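You operate a simulated robot arm through the tools that you are given. There is no shell and no other tool.

The job below is to be done with a simulated robot arm. You get a single attempt, and the scene is never put back.

## Task
Press the zero button three times. Take the black soap bottle on the tray of the red cart and put it away on the low shelf of the charging bench. Put one of the brown cartons from the shelf of the red cart on the shelf of the steel table. Put one of the black caps from the top of the blue rack on top of the blue can there. Fetch the black canister from the middle narrow shelf of the tall rack and set it on the drying rack. Switch the cart brake off. Put the carton that says "bumpers" from the tray of the red cart on the top tray of the cart and the carton labelled "pistons" on the rebuild card. Pull the top left drawer open. Any order will do. Set down upright: black soap bottle, brown carton, black canister, carton.

The check looks at the end state, three seconds after you hand in, the way a careful person would. Anything else that was tipped, shoved, dropped, spilled or broken makes it a failure. Lids that push on must go on centred and level and be pressed home; caps that screw on are set level and turned clockwise until they are tight.

## Robot
A 7-joint arm with a two-finger parallel gripper on a trunk, on a base that moves. Base frame: it is fixed to the floor where the robot stands at the start and does not move with it; the origin is under the middle of the robot, x ahead of it, y to its left, z up; the surface under the hand at the start is at about z = 1. Units: m, degrees, N and s.
With the tool pointing down near the work surface it reaches from about 0.12 to 0.7 m from the robot's upright axis, wherever it stands. Its first joint turns from -166.0 to 166.0 degrees. Places, roughly: black canister (7x7x10 cm) [-2.8, 1.8, 1]; black cap (3x3x3 cm) [-3.2, 0.8, 0.9]; black soap bottle [-1, 1.5, 0.75]; blue can (7x7x11 cm) [-3.3, 0.6, 1]; brown carton [-1.25, 1.25, 0.5]; cart brake [-1.3, 1.1, 0.8]; drying rack (25x23 cm) [-2.38, -2.74, 0.92]; low shelf of the charging bench (36x17 cm) [-0.88, -4.2, 0.24]; pink carton, purple carton, red carton [-1, 1.25, 0.75]; rebuild card [-1, 1.25, 0.75]; shelf of the steel table [-1.9, -1.2, 0.4]; top left drawer [0.1, -1.4, 0.7]; top tray of the cart [-4.3, -2.4, 0.7]; zero button [0.5, 0, 1]. Payload 1.57 kg.
The tool frame sits at the grasp point between the pads (the TCP): z along the fingers, y along the line on which they close. The tips reach 0.03 m beyond it. The gripper opens to 0.11 m. The fingers are 0.024 m wide and 0.012 m thick; the gripper's body (0.048 by 0.112 m) begins 0.078 m behind the TCP.
Orientation is that of the tool frame in the base frame, as a unit quaternion [w, x, y, z]. With the fingers straight down and closing along the base's y, the tool's x points along the base's -x, its y along +y and its z along -z.

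## Interface
- The arm moves only by the tool arm_command. Its argument "deltas" is text: rows parted by semicolons, each of 7 numbers parted by spaces: the shift along the base's x, y, z in m, then the turn, a rotation vector about the base's x, y, z in degrees, then the gripper command, from -1 (fully open) to 1 (shut), values between in proportion. In form: tx ty tz rx ry rz gripper; .... A call has 1 to 20 rows; each row is the pose to reach, as a shift and turn from the pose commanded when the call began. Each row takes 0.2 s and may step no farther than 0.05 m and 8.6 degrees from the row before; otherwise, or with a gripper value out of range, the whole call is refused. Where a pose cannot be reached the arm comes as near as it can. A force on the tool above 40 N (or 10 N above the force at the start of the call, whichever is more), or a blocked arm, ends the call early, and 0.2 s more pass. The fingers move at their own pace (about 0.045 m/s each) and stop on an object; they squeeze with about 33 N. The grip force told is the motor's: it shows also when the fingers shut on nothing. Time passes only in rows, and 0.2 s behind the last, so rows that repeat a pose let the fingers close. It gives the time, the measured TCP pose, the force on the tool (base axes), the opening and the grip force at its end, in the units of the frame above (readings bear some noise), with the torque about the TCP (base axes, N m) and any sound that the robot's microphone picked up.
- Cameras (640 x 400 px; columns grow to the right, rows downward): "scene" is now at [0.0442, 0.1368, 1.5594]; the picture's right is [-0.33, -0.94, 0.00], its down [-0.49, 0.17, -0.85] and it looks along [0.80, -0.28, -0.52] (base axes); focal length 289 px, centre (320, 200). "wrist" rides on the gripper at [0.07, 0.016, -0.141] in the tool frame; the picture's right is [-0.23, 0.97, 0.00], its down [-0.86, -0.20, -0.48] and it looks along [-0.47, -0.11, 0.88] (tool axes); focal length 222 px, centre (320, 200). There is no depth. A picture from a camera that has moved, and an enlarged one, comes with that camera's place and axes in the base frame and with its lens. The place of the scene camera against the robot may be out by one fixed shift of up to 0.025 m in any direction.
- camera(camera): a new picture of that camera. No time passes.
- lift_body(by): slides the trunk up (or, below 0, down) by that many m; the arm and the scene camera ride with it, the base frame stays. It gives what a move gives, with no picture.
- base_move(legs): drives the robot by 1 to 6 legs, each [ahead, turn to the left] in m and degrees, along the robot's own axes; the way and the turn of a leg run together, so that a leg with both is an arc; at most 1.5 m and 180 degrees a leg. The arm and the cameras ride along, it lands a little off, and it stops where it bumps. It gives what a move gives.
- head_to(pan, tilt): turns the head with the scene camera to pan (to the left, within 155 degrees either way) and tilt (down, from -29 to 69), counted from straight ahead of the robot. It gives what a move gives.
- inspect(camera, box): a new picture of the part [left, top, right, bottom] of that camera's present view, enlarged. No time passes.
- close_job(): hands the job in; it is judged then, once.

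Nothing tells you exact positions but the pictures and the camera data. Unless the task says otherwise, let go and move clear before handing in.

The tools are called after "Emit:" as a command line: name --argument value ..., lists and objects as JSON in quotes. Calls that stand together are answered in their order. arm_command: Moves the arm, as the interface text tells. Its arguments: {"type":"object","properties":{"deltas":{"type":"string"}},"required":["deltas"]} The other tools are called the same way: lift_body (by) moves the trunk up or down; base_move (legs) drives the base; head_to (pan, tilt) turns the head that bears the scene camera; camera (camera) takes a picture; inspect (camera, box) takes an enlarged picture of a part of a camera's view; close_job () hands the job in.

At the start:

```text
time_s: 0.0
position: [0.4766, -0.0645, 1.2407]
tool_rot: [-0.001, 0.0, 1.0, 0.0]
wrist_force: [-0.4, 0.2, 0.3]
moment: [0.0, 0.02, -0.02]
finger_gap: 0.1101
gripper_force: 0.0
trunk travel left (down, up): [-0.475, 0.115]
robot x, y, heading: [0.0056, -0.0034, -0.1]
head pan, tilt (commanded): [-19.3, 31.6]
```

scene: 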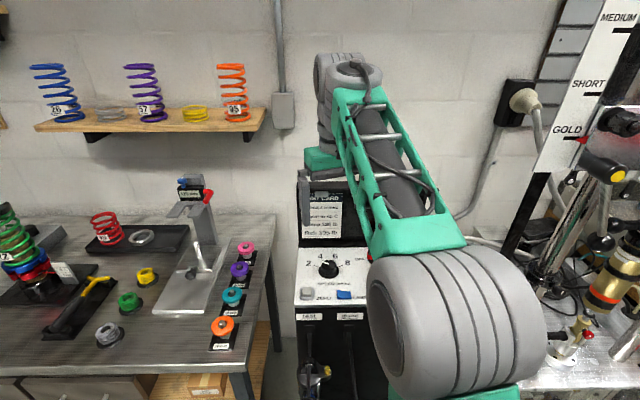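
wrist: 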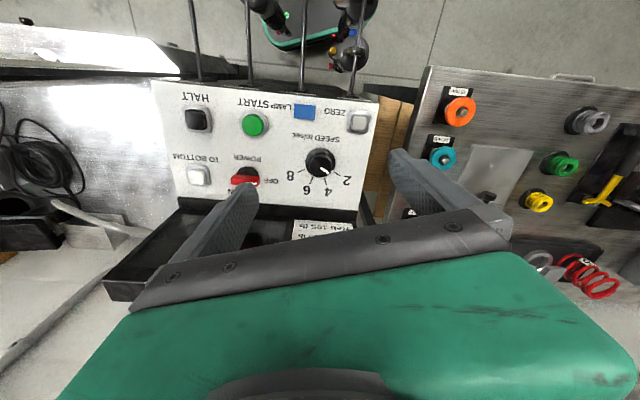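

I see a control panel with the ZERO button (a pale square at the panel's upper right in the wrist view), roughly at [0.48, 0.0, 1.0]. First I take closer looks at it before pressing.

Emit:
inspect --camera "wrist" --box '[140, 70, 400, 230]'

Emit:
inspect --camera "scene" --box '[270, 160, 400, 380]'

```text
2.46 times, centred on (270, 150) of wrist
camera zoom: at [0.4058, -0.0497, 1.3814], right [0.23, 0.97, 0.0], down [0.86, -0.2, 0.48], along [0.47, -0.11, -0.88], focal length 547 px, centre (443, 323)
```

zoom: 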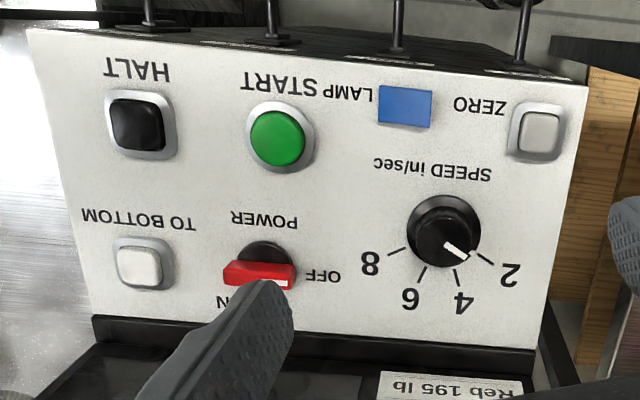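

```text
1.82 times, centred on (335, 270) of scene
camera zoom: at [0.0442, 0.1368, 1.5594], right [-0.33, -0.94, 0.0], down [-0.49, 0.17, -0.85], along [0.8, -0.28, -0.52], focal length 526 px, centre (293, 73)
```

zoom: 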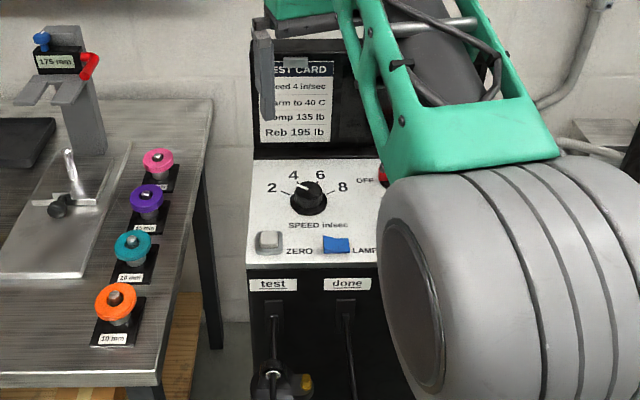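

The ZERO button sits near [0.481, -0.002], about z = 1.0, and LAMP is next to it. I'll move above it with the fingers closed and look again to fix its height by parallax.

Emit:
arm_command --deltas "0.002 0.03 -0.03 0 0 0 1; 0.0044 0.0625 -0.06 0 0 0 1; 0.0044 0.0625 -0.10 0 0 0 1; 0.0044 0.0625 -0.10 0 0 0 1; 0.0044 0.0625 -0.10 0 0 0 1; 0.0044 0.0625 -0.10 0 0 0 1; 0.0044 0.0625 -0.10 0 0 0 1"

Emit:
camera --camera "wrist"

```text
time_s: 1.6
position: [0.4833, -0.0047, 1.1406]
tool_rot: [-0.001, 0.001, 1.0, -0.001]
wrist_force: [-0.2, -0.3, 0.1]
moment: [0.01, 0.02, 0.0]
finger_gap: 0.0002
gripper_force: 18.1
trunk travel left (down, up): [-0.475, 0.115]
robot x, y, heading: [0.0053, -0.0027, -0.0]
head pan, tilt (commanded): [-19.3, 31.6]
```

```text
taken
camera wrist: at [0.4107, 0.0111, 1.2817], right [0.23, 0.97, 0.0], down [0.86, -0.2, 0.48], along [0.47, -0.11, -0.88], focal length 222 px, centre (320, 200)
```

wrist: 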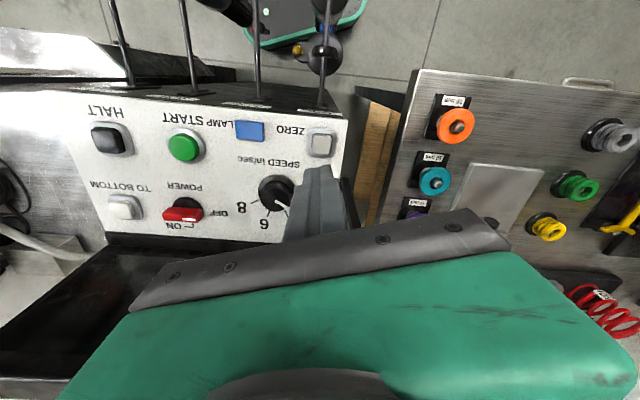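

The button centre triangulates to about [0.480, -0.003, 1.01]. I go down gently in small rows over it and watch the force and sound.

Emit:
arm_command --deltas "-0.003 0.001 -0.04 0 0 0 1; -0.003 0.001 -0.08 0 0 0 1; -0.003 0.001 -0.085 0 0 0 1; -0.003 0.001 -0.09 0 0 0 1"

Emit:
camera --camera "wrist"

Emit:
inspect --camera "scene" --box '[260, 220, 380, 320]'

```text
time_s: 2.6
position: [0.4799, -0.0017, 1.0511]
tool_rot: [0.0, 0.0, 1.0, 0.0]
wrist_force: [-0.2, -0.1, 1.3]
moment: [-0.01, -0.04, 0.05]
finger_gap: 0.0
gripper_force: 21.6
trunk travel left (down, up): [-0.475, 0.115]
robot x, y, heading: [0.004, -0.0046, 0.1]
head pan, tilt (commanded): [-19.3, 31.6]
```

```text
taken
camera wrist: at [0.4079, 0.014, 1.1917], right [0.23, 0.97, 0.0], down [0.85, -0.2, 0.48], along [0.47, -0.11, -0.88], focal length 222 px, centre (320, 200)
```

wrist: 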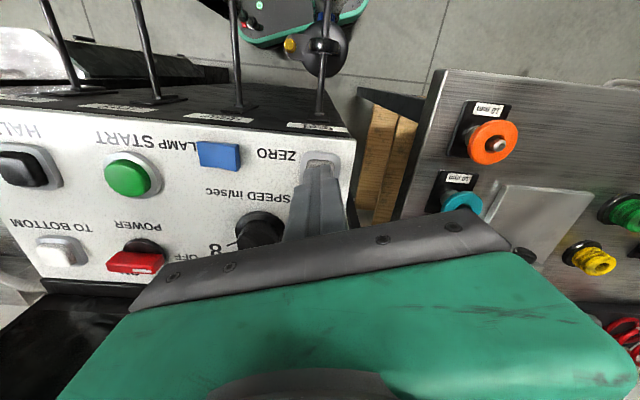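

```text
4.00 times, centred on (320, 270) of scene
camera zoom: at [0.0441, 0.1368, 1.5594], right [-0.33, -0.94, 0.0], down [-0.49, 0.17, -0.85], along [0.8, -0.28, -0.52], focal length 1156 px, centre (320, -80)
```

zoom: 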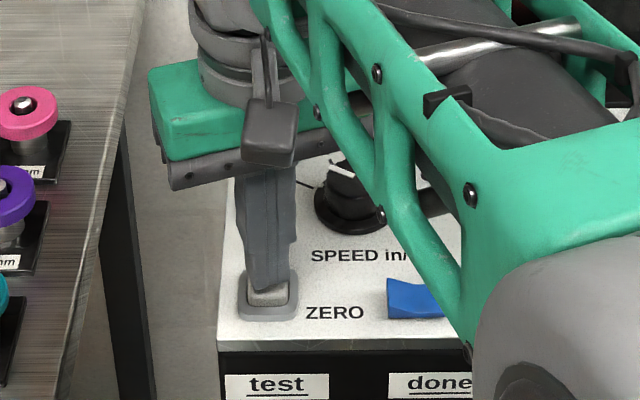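

The closed fingertips hover just above the ZERO button. I press down in 2 mm steps and read the force and sound.

Emit:
arm_command --deltas "0 -0.001 -0.003 0 0 0 1; 0 -0.001 -0.006 0 0 0 1; 0 -0.001 -0.008 0 0 0 1; 0 -0.001 -0.010 0 0 0 1; 0 -0.001 -0.012 0 0 0 1"

```text
time_s: 3.8
position: [0.479, -0.0018, 1.0413]
tool_rot: [0.001, 0.0, 1.0, 0.0]
wrist_force: [-0.1, -0.9, 3.6]
moment: [-0.04, -0.04, 0.05]
finger_gap: 0.0002
gripper_force: 21.5
trunk travel left (down, up): [-0.475, 0.115]
robot x, y, heading: [0.0024, 0.0025, -0.0]
head pan, tilt (commanded): [-19.3, 31.6]
heard: click
```

A click was heard at TCP z ≈ 1.041, so one press is registered. I lift to release it, then check whether any release sound is heard.

Emit:
arm_command --deltas "0 0 0.006 0 0 0 1; 0 0 0.012 0 0 0 1; 0 0 0.02 0 0 0 1; 0 0 0.02 0 0 0 1"

Emit:
inspect --camera "scene" --box '[260, 220, 380, 320]'

```text
time_s: 4.8
position: [0.4788, -0.0025, 1.0588]
tool_rot: [0.001, 0.0, 1.0, 0.0]
wrist_force: [-0.2, 0.2, 0.4]
moment: [0.0, 0.06, -0.03]
finger_gap: 0.0
gripper_force: 21.1
trunk travel left (down, up): [-0.475, 0.115]
robot x, y, heading: [0.0033, -0.0014, 0.0]
head pan, tilt (commanded): [-19.3, 31.6]
```

```text
4.00 times, centred on (320, 270) of scene
camera zoom: at [0.0441, 0.1369, 1.5594], right [-0.33, -0.94, 0.0], down [-0.49, 0.17, -0.85], along [0.8, -0.28, -0.52], focal length 1156 px, centre (320, -80)
```

zoom: 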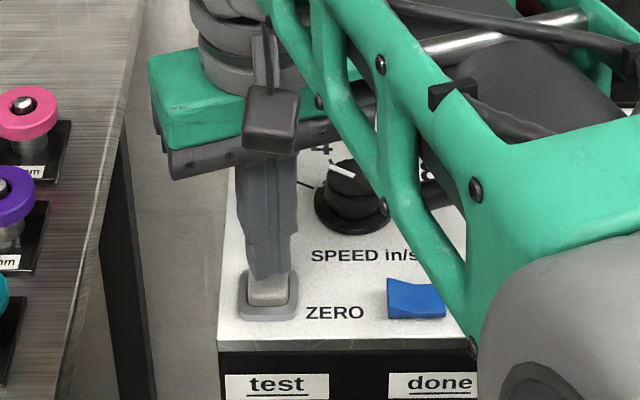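

The button popped back up. I press a second time with the same depth.

Emit:
arm_command --deltas "0 0 -0.010 0 0 0 1; 0 0 -0.014 0 0 0 1; 0 0 -0.017 0 0 0 1; 0 0 -0.020 0 0 0 1; 0 0 -0.020 0 0 0 1"

Emit:
arm_command --deltas "0 0 0.006 0 0 0 1; 0 0 0.012 0 0 0 1; 0 0 0.02 0 0 0 1; 0 0 0.02 0 0 0 1"

```text
time_s: 6.0
position: [0.4786, -0.0036, 1.0391]
tool_rot: [0.001, 0.001, 1.0, 0.0]
wrist_force: [3.3, 0.1, 7.4]
moment: [-0.04, -0.09, -0.02]
finger_gap: 0.0001
gripper_force: 21.6
trunk travel left (down, up): [-0.475, 0.115]
robot x, y, heading: [0.0002, -0.0006, -0.0]
head pan, tilt (commanded): [-19.3, 31.6]
heard: click
```

```text
time_s: 7.0
position: [0.4779, -0.0029, 1.0582]
tool_rot: [0.0, 0.001, 1.0, 0.0]
wrist_force: [-0.7, 0.2, 0.5]
moment: [0.04, 0.01, -0.02]
finger_gap: 0.0
gripper_force: 21.1
trunk travel left (down, up): [-0.475, 0.115]
robot x, y, heading: [-0.0019, 0.0047, -0.1]
head pan, tilt (commanded): [-19.3, 31.6]
```

The second click was heard and the button is released. Now the third press, then I lift clear.

Emit:
arm_command --deltas "0 0 -0.010 0 0 0 1; 0 0 -0.014 0 0 0 1; 0 0 -0.017 0 0 0 1; 0 0 -0.020 0 0 0 1; 0 0 -0.020 0 0 0 1"

Emit:
arm_command --deltas "0 0 0.006 0 0 0 1; 0 0 0.012 0 0 0 1; 0 0 0.04 0 0 0 1; 0 0 0.08 0 0 0 1; 0 0 0.13 0 0 0 1; 0 0 0.18 0 0 0 1"

Emit:
camera --camera "scene"

Emit:
camera --camera "wrist"

```text
time_s: 8.2
position: [0.4788, -0.0023, 1.04]
tool_rot: [0.001, 0.001, 1.0, 0.001]
wrist_force: [-1.3, 1.4, 6.8]
moment: [0.02, -0.01, 0.04]
finger_gap: 0.0
gripper_force: 21.2
trunk travel left (down, up): [-0.475, 0.115]
robot x, y, heading: [0.0, -0.0033, 0.0]
head pan, tilt (commanded): [-19.3, 31.6]
heard: click
```

```text
time_s: 9.6
position: [0.4789, -0.0006, 1.2154]
tool_rot: [-0.001, 0.0, 1.0, 0.001]
wrist_force: [-0.7, -0.3, 0.1]
moment: [-0.02, 0.0, 0.01]
finger_gap: 0.0
gripper_force: 21.6
trunk travel left (down, up): [-0.475, 0.115]
robot x, y, heading: [0.002, 0.0003, -0.1]
head pan, tilt (commanded): [-19.3, 31.6]
```

```text
taken
camera scene: at [0.0443, 0.1369, 1.5593], right [-0.33, -0.94, 0.0], down [-0.49, 0.17, -0.85], along [0.8, -0.28, -0.52], focal length 289 px, centre (320, 200)
```

scene: 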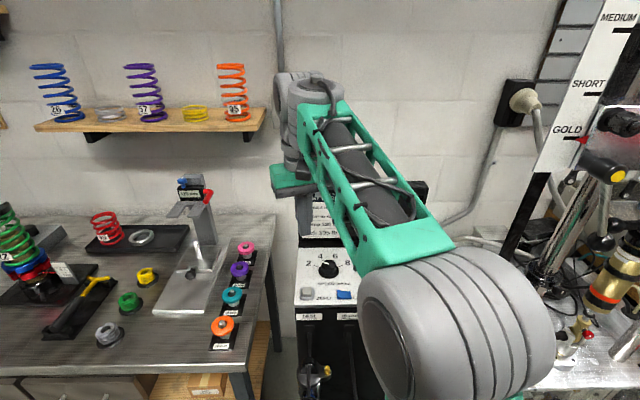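

```text
taken
camera wrist: at [0.4077, 0.015, 1.3571], right [0.23, 0.97, 0.0], down [0.86, -0.2, 0.48], along [0.46, -0.11, -0.88], focal length 222 px, centre (320, 200)
```

wrist: 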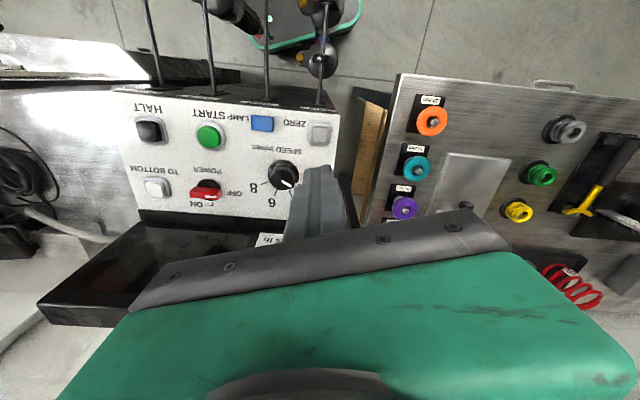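

Zero has been pressed three times (three clicks). Now I survey the room with the head to learn where furniture and obstacles stand before moving.

Emit:
head_to --pan 60 --tilt 30

Emit:
camera --camera "scene"

Emit:
head_to --pan 130 --tilt 30

Emit:
camera --camera "scene"

Emit:
head_to --pan -80 --tilt 30

Emit:
camera --camera "scene"

Emit:
head_to --pan -145 --tilt 20

Emit:
camera --camera "scene"

```text
time_s: 11.1
position: [0.4788, -0.0002, 1.2158]
tool_rot: [0.0, 0.0, 1.0, 0.0]
wrist_force: [-0.1, 0.3, 0.0]
moment: [0.0, 0.02, 0.03]
finger_gap: 0.0
gripper_force: 21.6
trunk travel left (down, up): [-0.475, 0.115]
robot x, y, heading: [-0.0015, 0.003, -0.2]
head pan, tilt (commanded): [60.0, 30.0]
```

```text
taken
camera scene: at [0.0048, 0.2448, 1.5619], right [0.87, -0.5, 0.0], down [-0.25, -0.43, -0.87], along [0.43, 0.75, -0.5], focal length 289 px, centre (320, 200)
```

scene: 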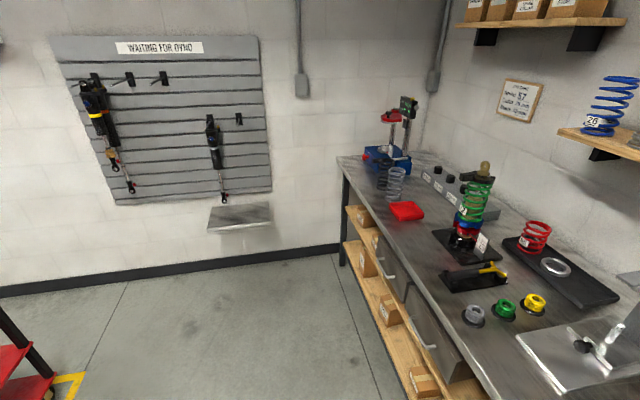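

```text
time_s: 12.5
position: [0.4805, 0.0002, 1.215]
tool_rot: [0.0, -0.001, 1.0, 0.0]
wrist_force: [0.1, 0.3, -0.7]
moment: [0.01, -0.02, 0.03]
finger_gap: 0.0001
gripper_force: 21.5
trunk travel left (down, up): [-0.475, 0.115]
robot x, y, heading: [0.0008, -0.0016, -0.2]
head pan, tilt (commanded): [130.0, 30.0]
```

```text
taken
camera scene: at [-0.0986, 0.2359, 1.5619], right [0.77, 0.64, 0.0], down [0.32, -0.38, -0.87], along [-0.56, 0.66, -0.5], focal length 289 px, centre (320, 200)
```

scene: 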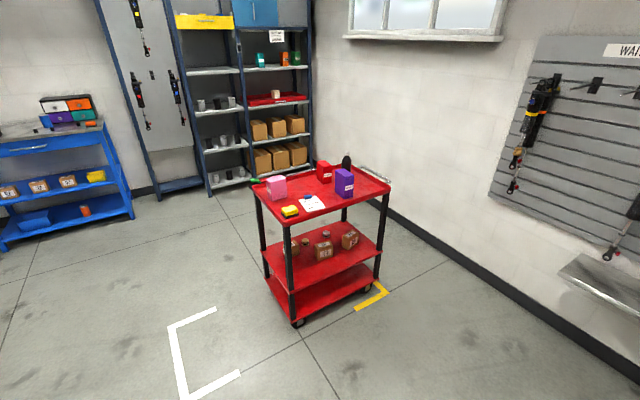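

```text
time_s: 15.6
position: [0.4792, -0.0014, 1.2149]
tool_rot: [-0.001, 0.0, 1.0, 0.0]
wrist_force: [-0.6, 1.3, 0.4]
moment: [0.01, -0.04, -0.01]
finger_gap: 0.0002
gripper_force: 21.9
trunk travel left (down, up): [-0.475, 0.115]
robot x, y, heading: [0.0008, -0.0017, 0.1]
head pan, tilt (commanded): [-80.0, 30.0]
```

```text
taken
camera scene: at [-0.0248, 0.0775, 1.5619], right [-0.98, -0.17, 0.0], down [-0.09, 0.49, -0.87], along [0.15, -0.85, -0.5], focal length 289 px, centre (320, 200)
```

scene: 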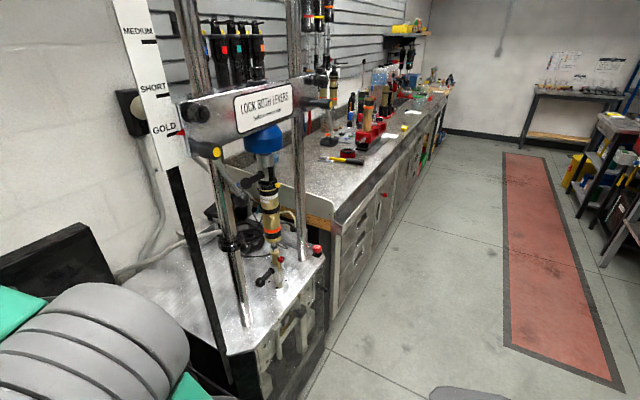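

```text
time_s: 16.9
position: [0.4797, -0.0007, 1.216]
tool_rot: [0.0, 0.0, 1.0, 0.0]
wrist_force: [0.0, 0.1, 0.4]
moment: [-0.04, 0.03, 0.0]
finger_gap: 0.0002
gripper_force: 21.1
trunk travel left (down, up): [-0.475, 0.115]
robot x, y, heading: [0.0011, 0.0049, 0.1]
head pan, tilt (commanded): [-145.0, 20.0]
```

```text
taken
camera scene: at [-0.1167, 0.1131, 1.5779], right [-0.57, 0.82, 0.0], down [0.28, 0.2, -0.94], along [-0.77, -0.54, -0.34], focal length 289 px, centre (320, 200)
```

scene: 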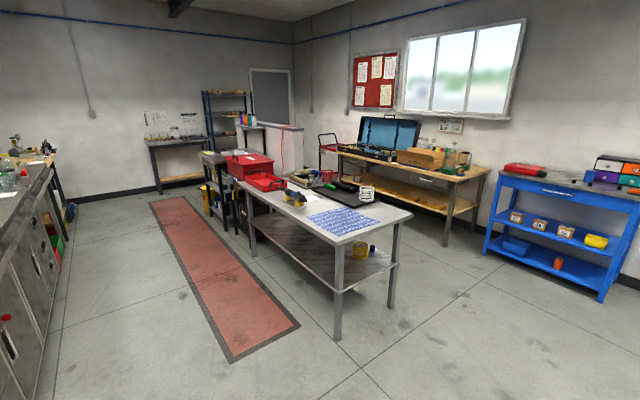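

The red cart stands at the back left with the cartons, bottle and a switch on it; the steel table, blue rack, and tall rack are behind. I look at the red cart in detail now.

Emit:
head_to --pan 130 --tilt 30

Emit:
inspect --camera "scene" --box '[240, 140, 400, 240]'

Emit:
inspect --camera "scene" --box '[240, 220, 400, 330]'

Emit:
inspect --camera "scene" --box '[160, 0, 320, 200]'

Emit:
inspect --camera "scene" --box '[0, 80, 160, 260]'

```text
time_s: 20.7
position: [0.4795, -0.0006, 1.216]
tool_rot: [0.001, 0.0, 1.0, 0.0]
wrist_force: [-0.1, -0.2, -0.3]
moment: [0.01, -0.02, 0.0]
finger_gap: 0.0004
gripper_force: 21.1
trunk travel left (down, up): [-0.475, 0.115]
robot x, y, heading: [-0.0009, -0.0003, 0.1]
head pan, tilt (commanded): [130.0, 30.0]
```

```text
4.00 times, centred on (320, 190) of scene
camera zoom: at [-0.0986, 0.2358, 1.5619], right [0.77, 0.64, 0.0], down [0.32, -0.38, -0.87], along [-0.56, 0.66, -0.5], focal length 1156 px, centre (320, 240)
```

zoom: 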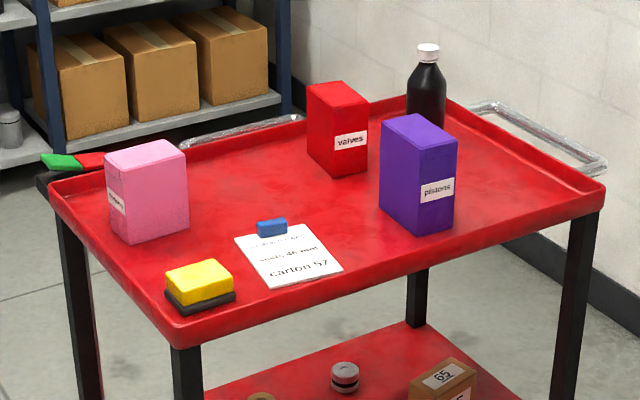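

```text
3.64 times, centred on (320, 275) of scene
camera zoom: at [-0.0986, 0.2358, 1.5619], right [0.77, 0.64, 0.0], down [0.32, -0.38, -0.87], along [-0.56, 0.66, -0.5], focal length 1051 px, centre (320, -73)
```

zoom: 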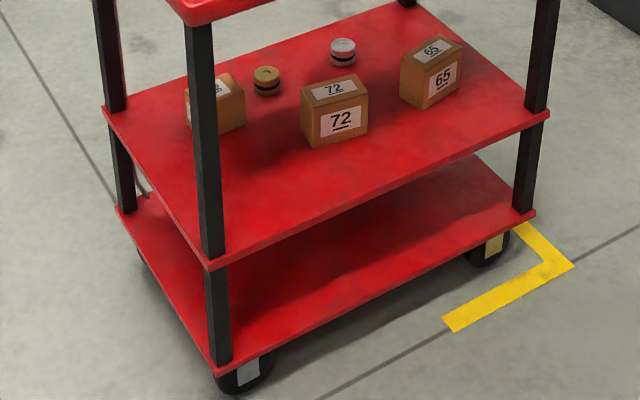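

```text
2.00 times, centred on (240, 100) of scene
camera zoom: at [-0.0986, 0.2358, 1.5619], right [0.77, 0.64, 0.0], down [0.32, -0.38, -0.87], along [-0.56, 0.66, -0.5], focal length 578 px, centre (480, 400)
```

zoom: 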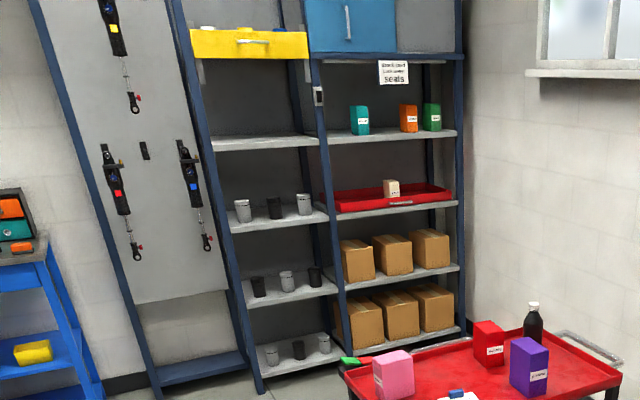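

```text
2.22 times, centred on (80, 170) of scene
camera zoom: at [-0.0986, 0.2358, 1.5619], right [0.77, 0.64, 0.0], down [0.32, -0.38, -0.87], along [-0.56, 0.66, -0.5], focal length 642 px, centre (853, 267)
```

zoom: 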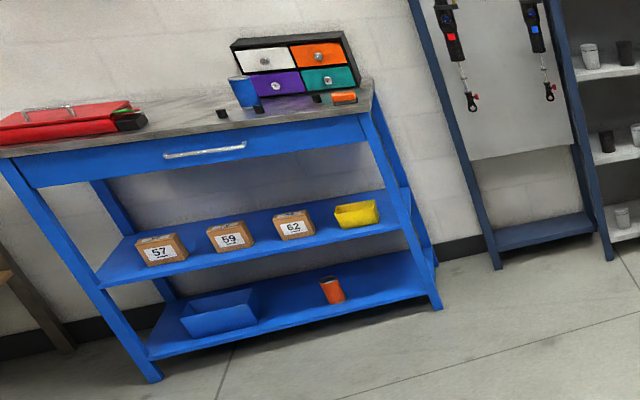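

The red cart holds pink, red ("valves") and purple ("pistons") cartons, the bottle at its far right corner and brown cartons on its shelf; the cart spans roughly (-0.94,0.97) to (-1.09,1.74). I'll retract the arm and drive back and then over to the long side of the cart that faces the robot.

Emit:
arm_command --deltas "0 0 0.04 0 0 0 1; -0.03 0 0.07 0 0 0 1; -0.06 0 0.1 0 0 0 1; -0.1 0 0.1 0 0 0 1; -0.14 0 0.1 0 0 0 1"

Emit:
base_move --legs '[[-0.45, 0]]'

```text
time_s: 21.7
position: [0.3937, -0.0019, 1.3171]
tool_rot: [0.003, 0.0, 1.0, 0.0]
wrist_force: [10.0, 1.7, -16.0]
moment: [-0.35, 0.51, -0.17]
finger_gap: 0.0
gripper_force: 21.2
trunk travel left (down, up): [-0.475, 0.115]
robot x, y, heading: [-0.0024, -0.0, -0.0]
head pan, tilt (commanded): [130.0, 30.0]
stopped in row 4: the force on the tool passed its limit at 44 N (the readings are from after the stop); the commanded pose is now the measured one
```

```text
time_s: 24.4
position: [-0.0624, -0.0017, 1.3194]
tool_rot: [0.002, -0.004, 1.0, 0.0]
wrist_force: [17.0, 2.0, -28.4]
moment: [-0.48, 0.61, -0.25]
finger_gap: 0.0
gripper_force: 21.5
trunk travel left (down, up): [-0.475, 0.115]
robot x, y, heading: [-0.4536, 0.001, 0.5]
head pan, tilt (commanded): [130.0, 30.0]
```

The tool met the robot's own arm while folding (the force stays though the base moved), so I ease it forward and down a little to clear that.

Emit:
arm_command --deltas "0.02 0 -0.03 0 0 0 1; 0.04 0 -0.06 0 0 0 1; 0.04 0 -0.08 0 0 0 1; 0.04 0 -0.08 0 0 0 1"

Emit:
head_to --pan -10 --tilt 40

Emit:
camera --camera "scene"

```text
time_s: 25.4
position: [-0.022, 0.0004, 1.2393]
tool_rot: [0.003, -0.003, 1.0, 0.0]
wrist_force: [1.0, -0.2, -0.7]
moment: [-0.01, 0.0, -0.04]
finger_gap: 0.0
gripper_force: 21.1
trunk travel left (down, up): [-0.475, 0.115]
robot x, y, heading: [-0.4547, -0.001, 0.3]
head pan, tilt (commanded): [130.0, 30.0]
```

```text
time_s: 27.7
position: [-0.0212, -0.0002, 1.2397]
tool_rot: [0.003, -0.004, 1.0, 0.0]
wrist_force: [-0.2, 0.1, -0.2]
moment: [0.0, 0.02, -0.02]
finger_gap: 0.0002
gripper_force: 21.4
trunk travel left (down, up): [-0.475, 0.115]
robot x, y, heading: [-0.4529, -0.0015, 0.5]
head pan, tilt (commanded): [-10.0, 40.0]
```

```text
taken
camera scene: at [-0.4111, 0.1503, 1.5465], right [-0.17, -0.99, 0.0], down [-0.63, 0.11, -0.77], along [0.76, -0.13, -0.64], focal length 289 px, centre (320, 200)
```

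scene: 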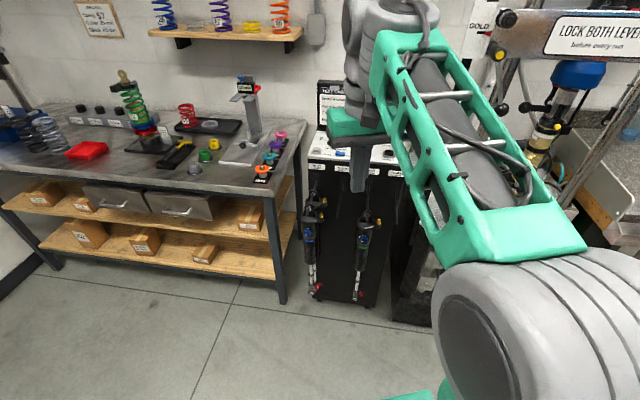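

The arm is free now and nothing stands in the way on the left. I turn left and drive up alongside the red cart at about 0.4 m from its near edge.

Emit:
base_move --legs '[[0, 90], [1.1, 0]]'

Emit:
head_to --pan 75 --tilt 45

Emit:
camera --camera "scene"

```text
time_s: 37.2
position: [-0.4891, 1.5253, 1.2395]
tool_rot: [-0.002, 0.715, -0.699, -0.001]
wrist_force: [-0.3, 0.2, -0.5]
moment: [-0.03, 0.0, 0.0]
finger_gap: 0.0002
gripper_force: 21.1
trunk travel left (down, up): [-0.475, 0.115]
robot x, y, heading: [-0.4808, 1.0929, 91.3]
head pan, tilt (commanded): [-10.0, 40.0]
```

```text
time_s: 38.8
position: [-0.4892, 1.5254, 1.2398]
tool_rot: [-0.002, 0.716, -0.698, -0.002]
wrist_force: [-0.1, 0.0, -0.9]
moment: [0.01, -0.01, 0.0]
finger_gap: 0.0
gripper_force: 20.8
trunk travel left (down, up): [-0.475, 0.115]
robot x, y, heading: [-0.48, 1.093, 91.1]
head pan, tilt (commanded): [75.0, 45.0]
```

```text
taken
camera scene: at [-0.6933, 1.0611, 1.5393], right [0.24, 0.97, 0.0], down [0.69, -0.17, -0.71], along [-0.69, 0.17, -0.71], focal length 289 px, centre (320, 200)
```

scene: 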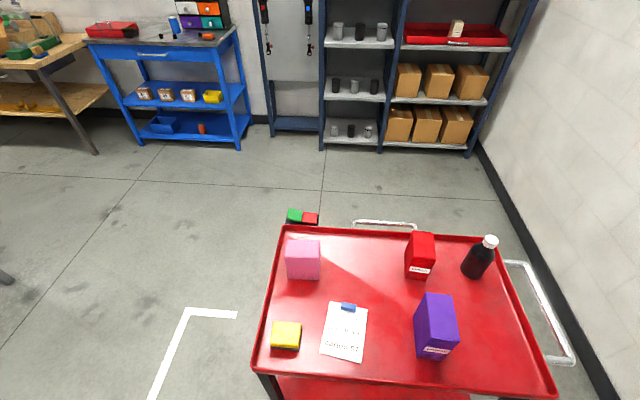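

I'm now beside the cart at about (-0.48, 1.09), heading 91°, and see the card near (-0.96,1.19), purple carton near (-0.89,1.42), pink near (-1.17,1.13), bottle near (-1.03,1.61) and the green/red brake rocker near (-1.35,1.15). I zoom in on these.

Emit:
inspect --camera "scene" --box '[240, 200, 420, 380]'

Emit:
inspect --camera "scene" --box '[380, 220, 580, 380]'

Emit:
inspect --camera "scene" --box '[270, 195, 340, 240]'

Emit:
inspect --camera "scene" --box '[300, 0, 540, 160]'

```text
2.22 times, centred on (330, 290) of scene
camera zoom: at [-0.6933, 1.0611, 1.5393], right [0.24, 0.97, 0.0], down [0.69, -0.17, -0.71], along [-0.69, 0.17, -0.71], focal length 642 px, centre (298, 0)
```

zoom: 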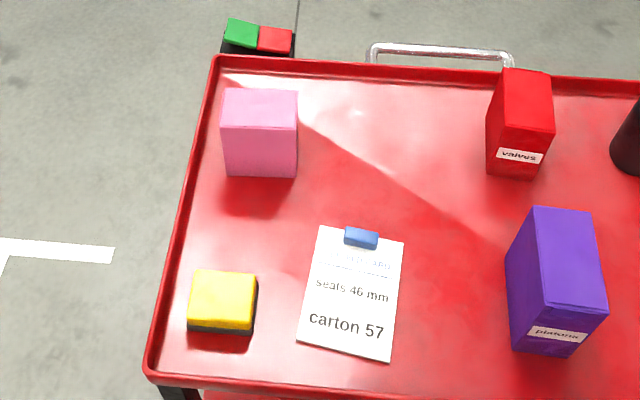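

```text
2.50 times, centred on (480, 300) of scene
camera zoom: at [-0.6933, 1.0611, 1.5393], right [0.24, 0.97, 0.0], down [0.69, -0.17, -0.71], along [-0.69, 0.17, -0.71], focal length 723 px, centre (-80, -50)
```

zoom: 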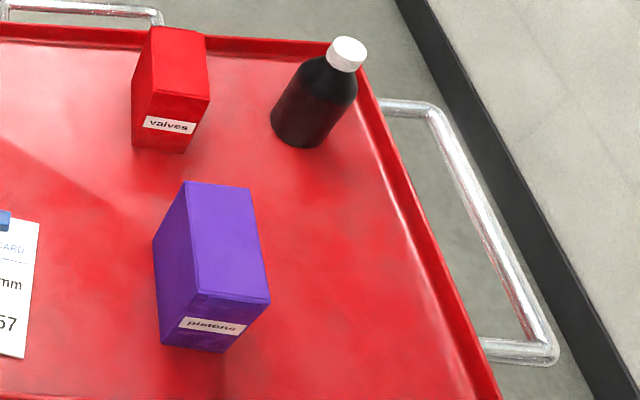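

```text
8.89 times, centred on (305, 218) of scene
camera zoom: at [-0.6933, 1.0611, 1.5393], right [0.24, 0.97, 0.0], down [0.69, -0.17, -0.71], along [-0.69, 0.17, -0.71], focal length 2569 px, centre (453, 44)
```

zoom: 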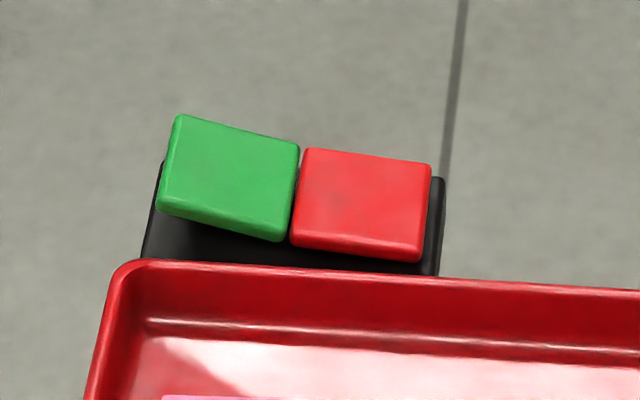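

```text
2.50 times, centred on (420, 80) of scene
camera zoom: at [-0.6933, 1.0611, 1.5393], right [0.24, 0.97, 0.0], down [0.69, -0.17, -0.71], along [-0.69, 0.17, -0.71], focal length 723 px, centre (70, 500)
```

zoom: 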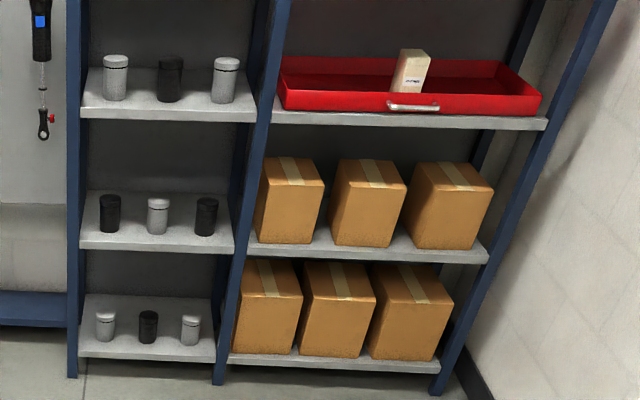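

The rocker's green paddle looks raised and the red one lower; I'll check it closer later. Next I turn to face the cart and lower the trunk so the hand works at tray height.

Emit:
base_move --legs '[[0, 68]]'

Emit:
lift_body --by -0.2

Emit:
camera --camera "wrist"

Emit:
head_to --pan 15 --tilt 50

Emit:
camera --camera "scene"

```text
time_s: 42.1
position: [-0.8858, 1.2422, 1.2404]
tool_rot: [-0.001, 0.985, -0.171, -0.003]
wrist_force: [0.3, 0.3, -0.8]
moment: [0.03, 0.04, 0.0]
finger_gap: 0.0003
gripper_force: 21.5
trunk travel left (down, up): [-0.475, 0.115]
robot x, y, heading: [-0.4802, 1.0943, 160.2]
head pan, tilt (commanded): [75.0, 45.0]
```

```text
time_s: 44.3
position: [-0.8868, 1.2408, 1.0398]
tool_rot: [0.0, 0.985, -0.172, -0.003]
wrist_force: [-0.6, 0.3, -0.2]
moment: [-0.01, -0.01, -0.03]
finger_gap: 0.0
gripper_force: 21.4
trunk travel left (down, up): [-0.275, 0.315]
robot x, y, heading: [-0.4825, 1.0952, 160.4]
head pan, tilt (commanded): [75.0, 45.0]
```

```text
taken
camera wrist: at [-0.8277, 1.2017, 1.1805], right [-0.54, -0.84, 0.0], down [-0.73, 0.48, 0.48], along [-0.41, 0.26, -0.88], focal length 222 px, centre (320, 200)
```

wrist: 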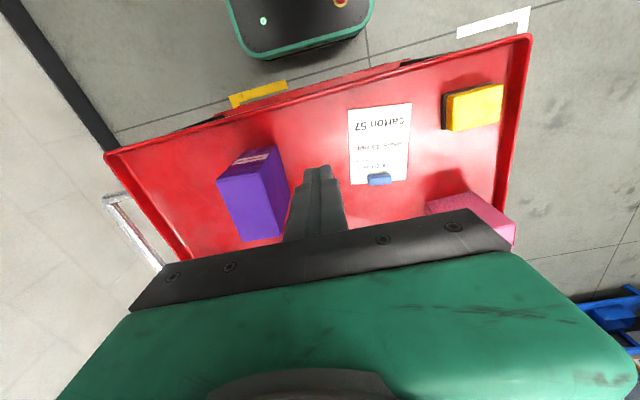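

```text
time_s: 45.6
position: [-0.887, 1.2411, 1.0404]
tool_rot: [-0.001, 0.985, -0.172, -0.003]
wrist_force: [-0.6, 0.0, 0.4]
moment: [-0.02, 0.0, -0.01]
finger_gap: 0.0001
gripper_force: 21.6
trunk travel left (down, up): [-0.275, 0.315]
robot x, y, heading: [-0.4804, 1.0917, 160.2]
head pan, tilt (commanded): [15.0, 50.0]
```

```text
taken
camera scene: at [-0.5337, 0.9459, 1.3324], right [0.08, 1.0, 0.0], down [0.76, -0.06, -0.64], along [-0.64, 0.05, -0.77], focal length 289 px, centre (320, 200)
```

scene: 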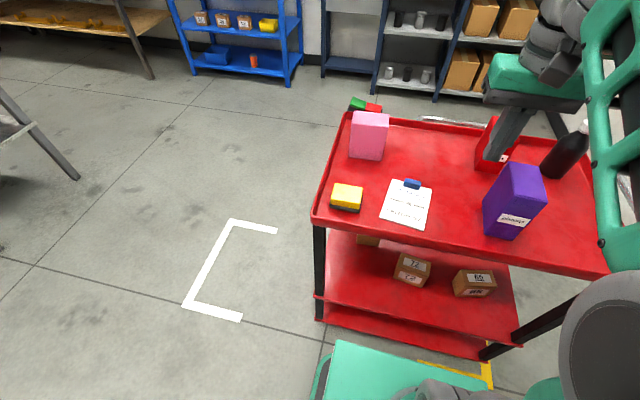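

The wrist now looks down on the tray: purple carton left of the fingers, the card to the right. I zoom on both to measure.

Emit:
inspect --camera "wrist" --box '[190, 90, 310, 250]'

Emit:
inspect --camera "wrist" --box '[320, 80, 520, 220]'

Emit:
inspect --camera "scene" --box '[310, 90, 470, 250]'

Emit:
inspect --camera "scene" --box '[460, 90, 620, 250]'

```text
2.50 times, centred on (250, 170) of wrist
camera zoom: at [-0.8278, 1.2017, 1.1805], right [-0.54, -0.84, 0.0], down [-0.73, 0.48, 0.48], along [-0.41, 0.26, -0.88], focal length 555 px, centre (495, 275)
```

zoom: 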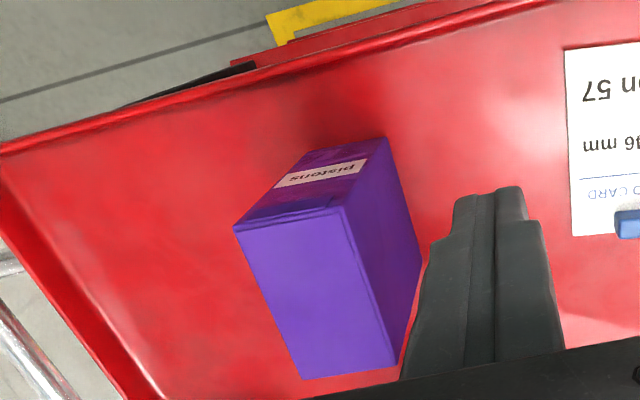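

```text
2.86 times, centred on (420, 150) of wrist
camera zoom: at [-0.8278, 1.2017, 1.1805], right [-0.54, -0.84, 0.0], down [-0.73, 0.48, 0.48], along [-0.41, 0.26, -0.88], focal length 635 px, centre (34, 343)
```

zoom: 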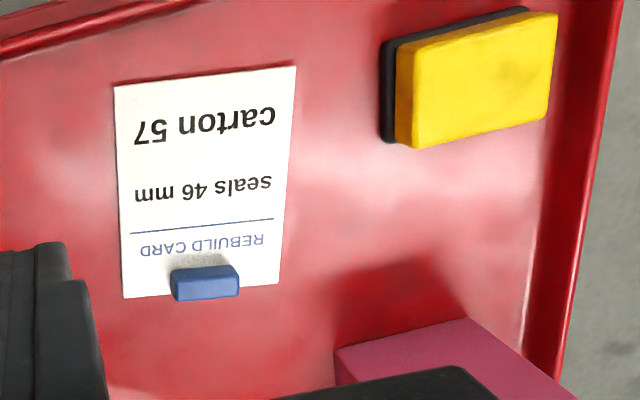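

```text
2.50 times, centred on (390, 170) of scene
camera zoom: at [-0.5337, 0.9459, 1.3324], right [0.08, 1.0, 0.0], down [0.76, -0.06, -0.64], along [-0.64, 0.05, -0.77], focal length 723 px, centre (145, 275)
```

zoom: 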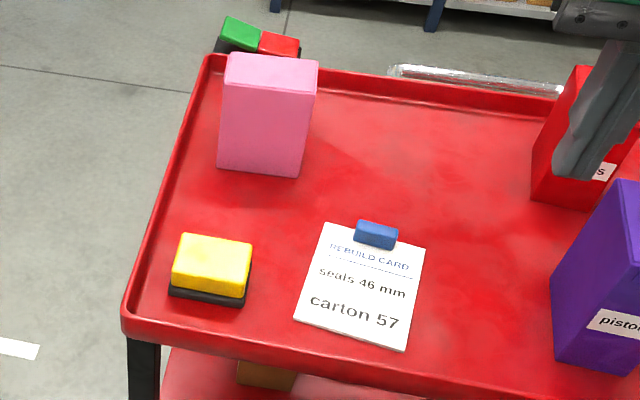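

```text
2.50 times, centred on (540, 170) of scene
camera zoom: at [-0.5337, 0.9459, 1.3324], right [0.08, 1.0, 0.0], down [0.76, -0.06, -0.64], along [-0.64, 0.05, -0.77], focal length 723 px, centre (-230, 275)
```

zoom: 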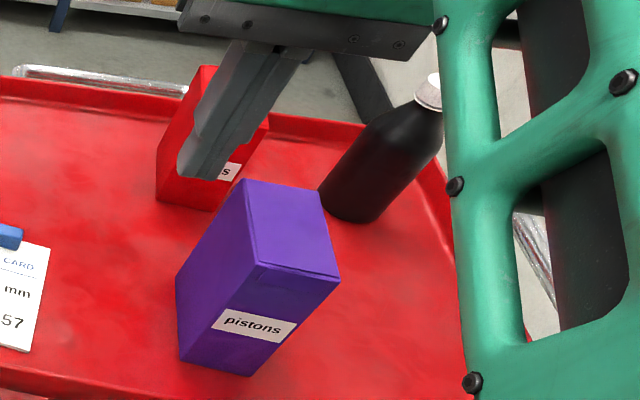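

The purple "pistons" carton measures about 6 x 11 x 14 cm, centred near (-0.919, 1.382), and the card is centred near (-0.99, 1.17) with a blue clip at its far end. I open the gripper, go above the carton and look again.

Emit:
arm_command --deltas "0 0.04 0 0 0 0 -1; -0.015 0.08 0 0 0 -1 -1; -0.03 0.12 0 0 0 -2.2 -1; -0.032 0.141 0 0 0 -2.2 -1; -0.032 0.141 0 0 0 -2.2 -1; -0.032 0.141 0 0 0 -2.2 -1; -0.032 0.141 0 0 0 -2.2 -1"

Emit:
camera --camera "wrist"

Emit:
camera --camera "scene"

```text
time_s: 47.2
position: [-0.9166, 1.3842, 1.0419]
tool_rot: [-0.001, 0.982, -0.19, -0.002]
wrist_force: [0.1, 0.1, 0.3]
moment: [0.0, 0.02, -0.02]
finger_gap: 0.1098
gripper_force: 0.1
trunk travel left (down, up): [-0.275, 0.315]
robot x, y, heading: [-0.4799, 1.0964, 160.1]
head pan, tilt (commanded): [15.0, 50.0]
```

```text
taken
camera wrist: at [-0.8586, 1.3415, 1.1826], right [-0.58, -0.82, 0.0], down [-0.72, 0.5, 0.48], along [-0.4, 0.28, -0.88], focal length 222 px, centre (320, 200)
```

wrist: 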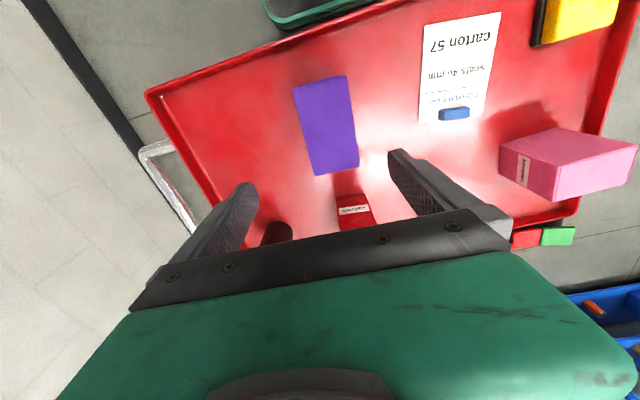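

```text
taken
camera scene: at [-0.5337, 0.9459, 1.3324], right [0.08, 1.0, 0.0], down [0.76, -0.06, -0.64], along [-0.64, 0.05, -0.77], focal length 289 px, centre (320, 200)
```

scene: 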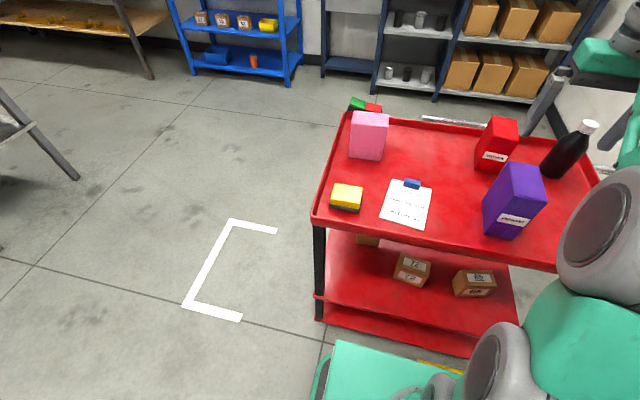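

Triangulating both wrist views puts the tray surface at z ≈ 0.80, the carton top at about 0.927 and its centre at (-0.907, 1.364). I descend over it and close.

Emit:
arm_command --deltas "0.011 -0.019 0 0 0 0 -1; 0.011 -0.019 -0.05 0 0 0 -1; 0.011 -0.019 -0.1 0 0 0 -1; 0.011 -0.019 -0.13 0 0 0 -1; 0.011 -0.019 -0.15 0 0 0 -1"

Emit:
camera --camera "wrist"

```text
time_s: 48.4
position: [-0.9069, 1.3656, 0.8908]
tool_rot: [0.0, 0.982, -0.191, -0.002]
wrist_force: [0.4, 0.4, -0.5]
moment: [0.02, 0.05, 0.02]
finger_gap: 0.1101
gripper_force: 0.0
trunk travel left (down, up): [-0.275, 0.315]
robot x, y, heading: [-0.4786, 1.094, 160.2]
head pan, tilt (commanded): [15.0, 50.0]
```

```text
taken
camera wrist: at [-0.8496, 1.323, 1.0308], right [-0.58, -0.82, 0.0], down [-0.72, 0.5, 0.48], along [-0.4, 0.28, -0.88], focal length 222 px, centre (320, 200)
```

wrist: 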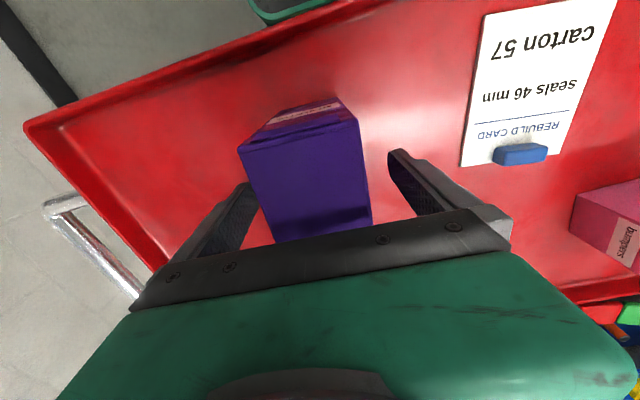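

The carton is centred between the fingers, and the pink one reads "bumpers". I close the gripper and lift a little.

Emit:
arm_command --deltas "0 0 -0.004 0 0 0 1; 0 0 -0.004 0 0 0 1; 0 0 -0.004 0 0 0 1; 0 0 -0.004 0 0 0 1; 0 0 -0.004 0 0 0 1; 0 0 -0.004 0 0 0 1"

Emit:
arm_command --deltas "0 0 0.02 0 0 0 1; 0 0 0.05 0 0 0 1"

Emit:
camera --camera "wrist"

```text
time_s: 49.8
position: [-0.9065, 1.364, 0.8864]
tool_rot: [-0.001, 0.982, -0.19, -0.002]
wrist_force: [0.7, 0.1, 0.6]
moment: [0.02, 0.2, -0.03]
finger_gap: 0.0578
gripper_force: 32.9
trunk travel left (down, up): [-0.275, 0.315]
robot x, y, heading: [-0.4773, 1.0911, 160.3]
head pan, tilt (commanded): [15.0, 50.0]
```

```text
time_s: 50.4
position: [-0.9068, 1.363, 0.9353]
tool_rot: [0.0, 0.981, -0.191, -0.002]
wrist_force: [-0.5, 0.7, -3.0]
moment: [-0.01, -0.02, -0.02]
finger_gap: 0.058
gripper_force: 32.9
trunk travel left (down, up): [-0.275, 0.315]
robot x, y, heading: [-0.4768, 1.0918, 160.0]
head pan, tilt (commanded): [15.0, 50.0]
```

```text
taken
camera wrist: at [-0.8494, 1.3224, 1.0764], right [-0.58, -0.82, 0.0], down [-0.72, 0.5, 0.48], along [-0.39, 0.28, -0.88], focal length 222 px, centre (320, 200)
```

wrist: 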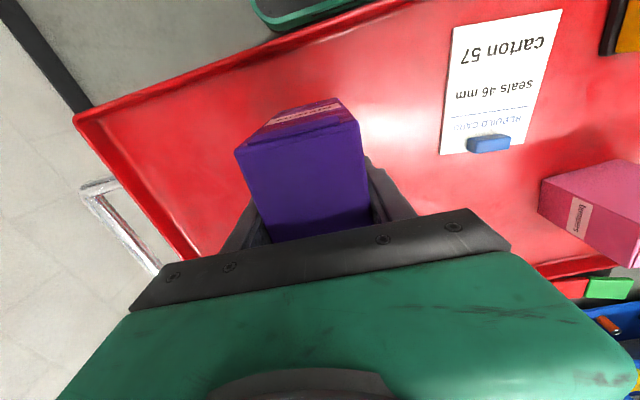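

The carton is held firmly and lifted clear. I carry it over the card, turning it about 5° to match the card, and look before lowering.

Emit:
arm_command --deltas "-0.011 -0.039 0 0 0 -1 1; -0.022 -0.079 0 0 0 -2 1; -0.034 -0.118 0 0 0 -3 1; -0.045 -0.158 0 0 0 -4 1; -0.056 -0.197 0 0 0 -4.8 1; -0.056 -0.197 0 0 0 -4.8 1"

Emit:
camera --camera "wrist"

Emit:
inspect --camera "scene" --box '[310, 90, 550, 260]'

```text
time_s: 51.8
position: [-0.963, 1.1685, 0.9358]
tool_rot: [0.0, 0.973, -0.233, -0.004]
wrist_force: [4.0, 17.9, 7.6]
moment: [1.97, -0.84, 0.63]
finger_gap: 0.0593
gripper_force: 33.1
trunk travel left (down, up): [-0.275, 0.315]
robot x, y, heading: [-0.4824, 1.0946, 160.1]
head pan, tilt (commanded): [15.0, 50.0]
```

```text
taken
camera wrist: at [-0.9089, 1.1213, 1.0759], right [-0.64, -0.77, 0.0], down [-0.67, 0.56, 0.48], along [-0.37, 0.31, -0.88], focal length 222 px, centre (320, 200)
```

wrist: 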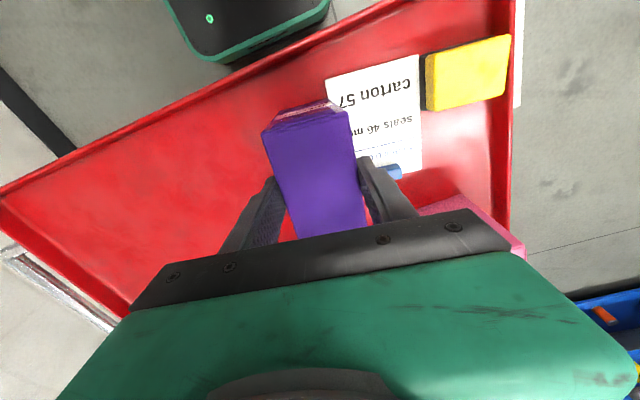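

```text
2.35 times, centred on (430, 175) of scene
camera zoom: at [-0.5333, 0.9478, 1.3328], right [0.09, 1.0, 0.0], down [0.76, -0.07, -0.64], along [-0.64, 0.05, -0.77], focal length 680 px, centre (61, 259)
```

zoom: 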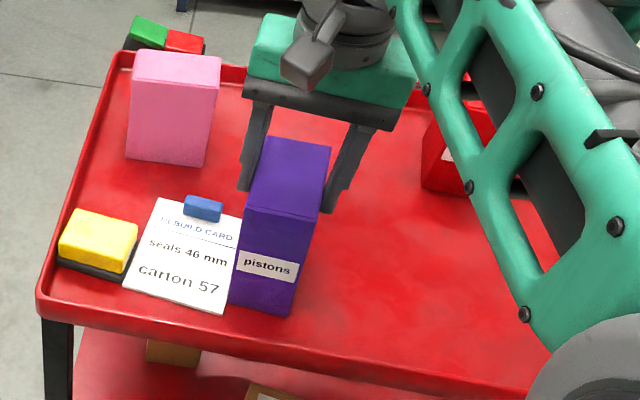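

The force reading shows the carton is touching something, and it looks as if it slipped low in the grip and pushed the card. I stop here and look closely before doing anything else.

Emit:
inspect --camera "scene" --box '[320, 130, 470, 240]'

Emit:
inspect --camera "wrist" --box '[220, 20, 520, 250]'

Emit:
camera --camera "scene"

```text
3.64 times, centred on (395, 185) of scene
camera zoom: at [-0.5333, 0.9478, 1.3328], right [0.09, 1.0, 0.0], down [0.76, -0.07, -0.64], along [-0.64, 0.05, -0.77], focal length 1051 px, centre (47, 254)
```

zoom: 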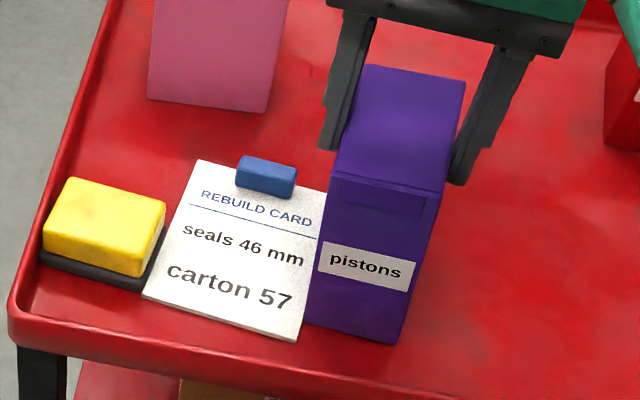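

```text
1.74 times, centred on (370, 135) of wrist
camera zoom: at [-0.9089, 1.1213, 1.0759], right [-0.64, -0.77, 0.0], down [-0.67, 0.56, 0.48], along [-0.37, 0.31, -0.88], focal length 386 px, centre (233, 313)
```

zoom: 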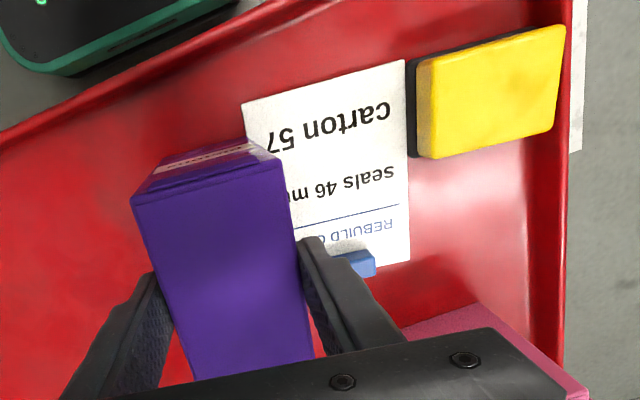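

```text
taken
camera scene: at [-0.5333, 0.9478, 1.3328], right [0.09, 1.0, 0.0], down [0.76, -0.07, -0.64], along [-0.64, 0.05, -0.77], focal length 289 px, centre (320, 200)
```

scene: 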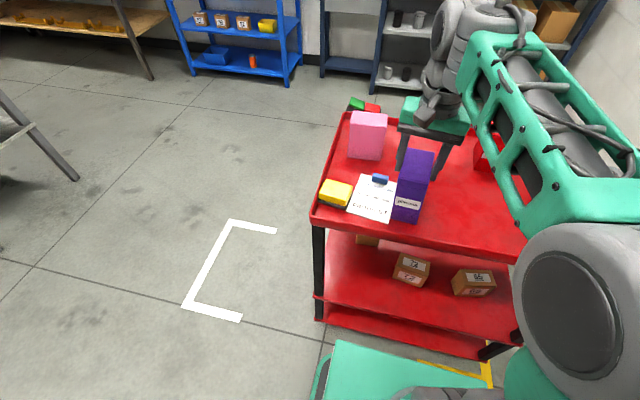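

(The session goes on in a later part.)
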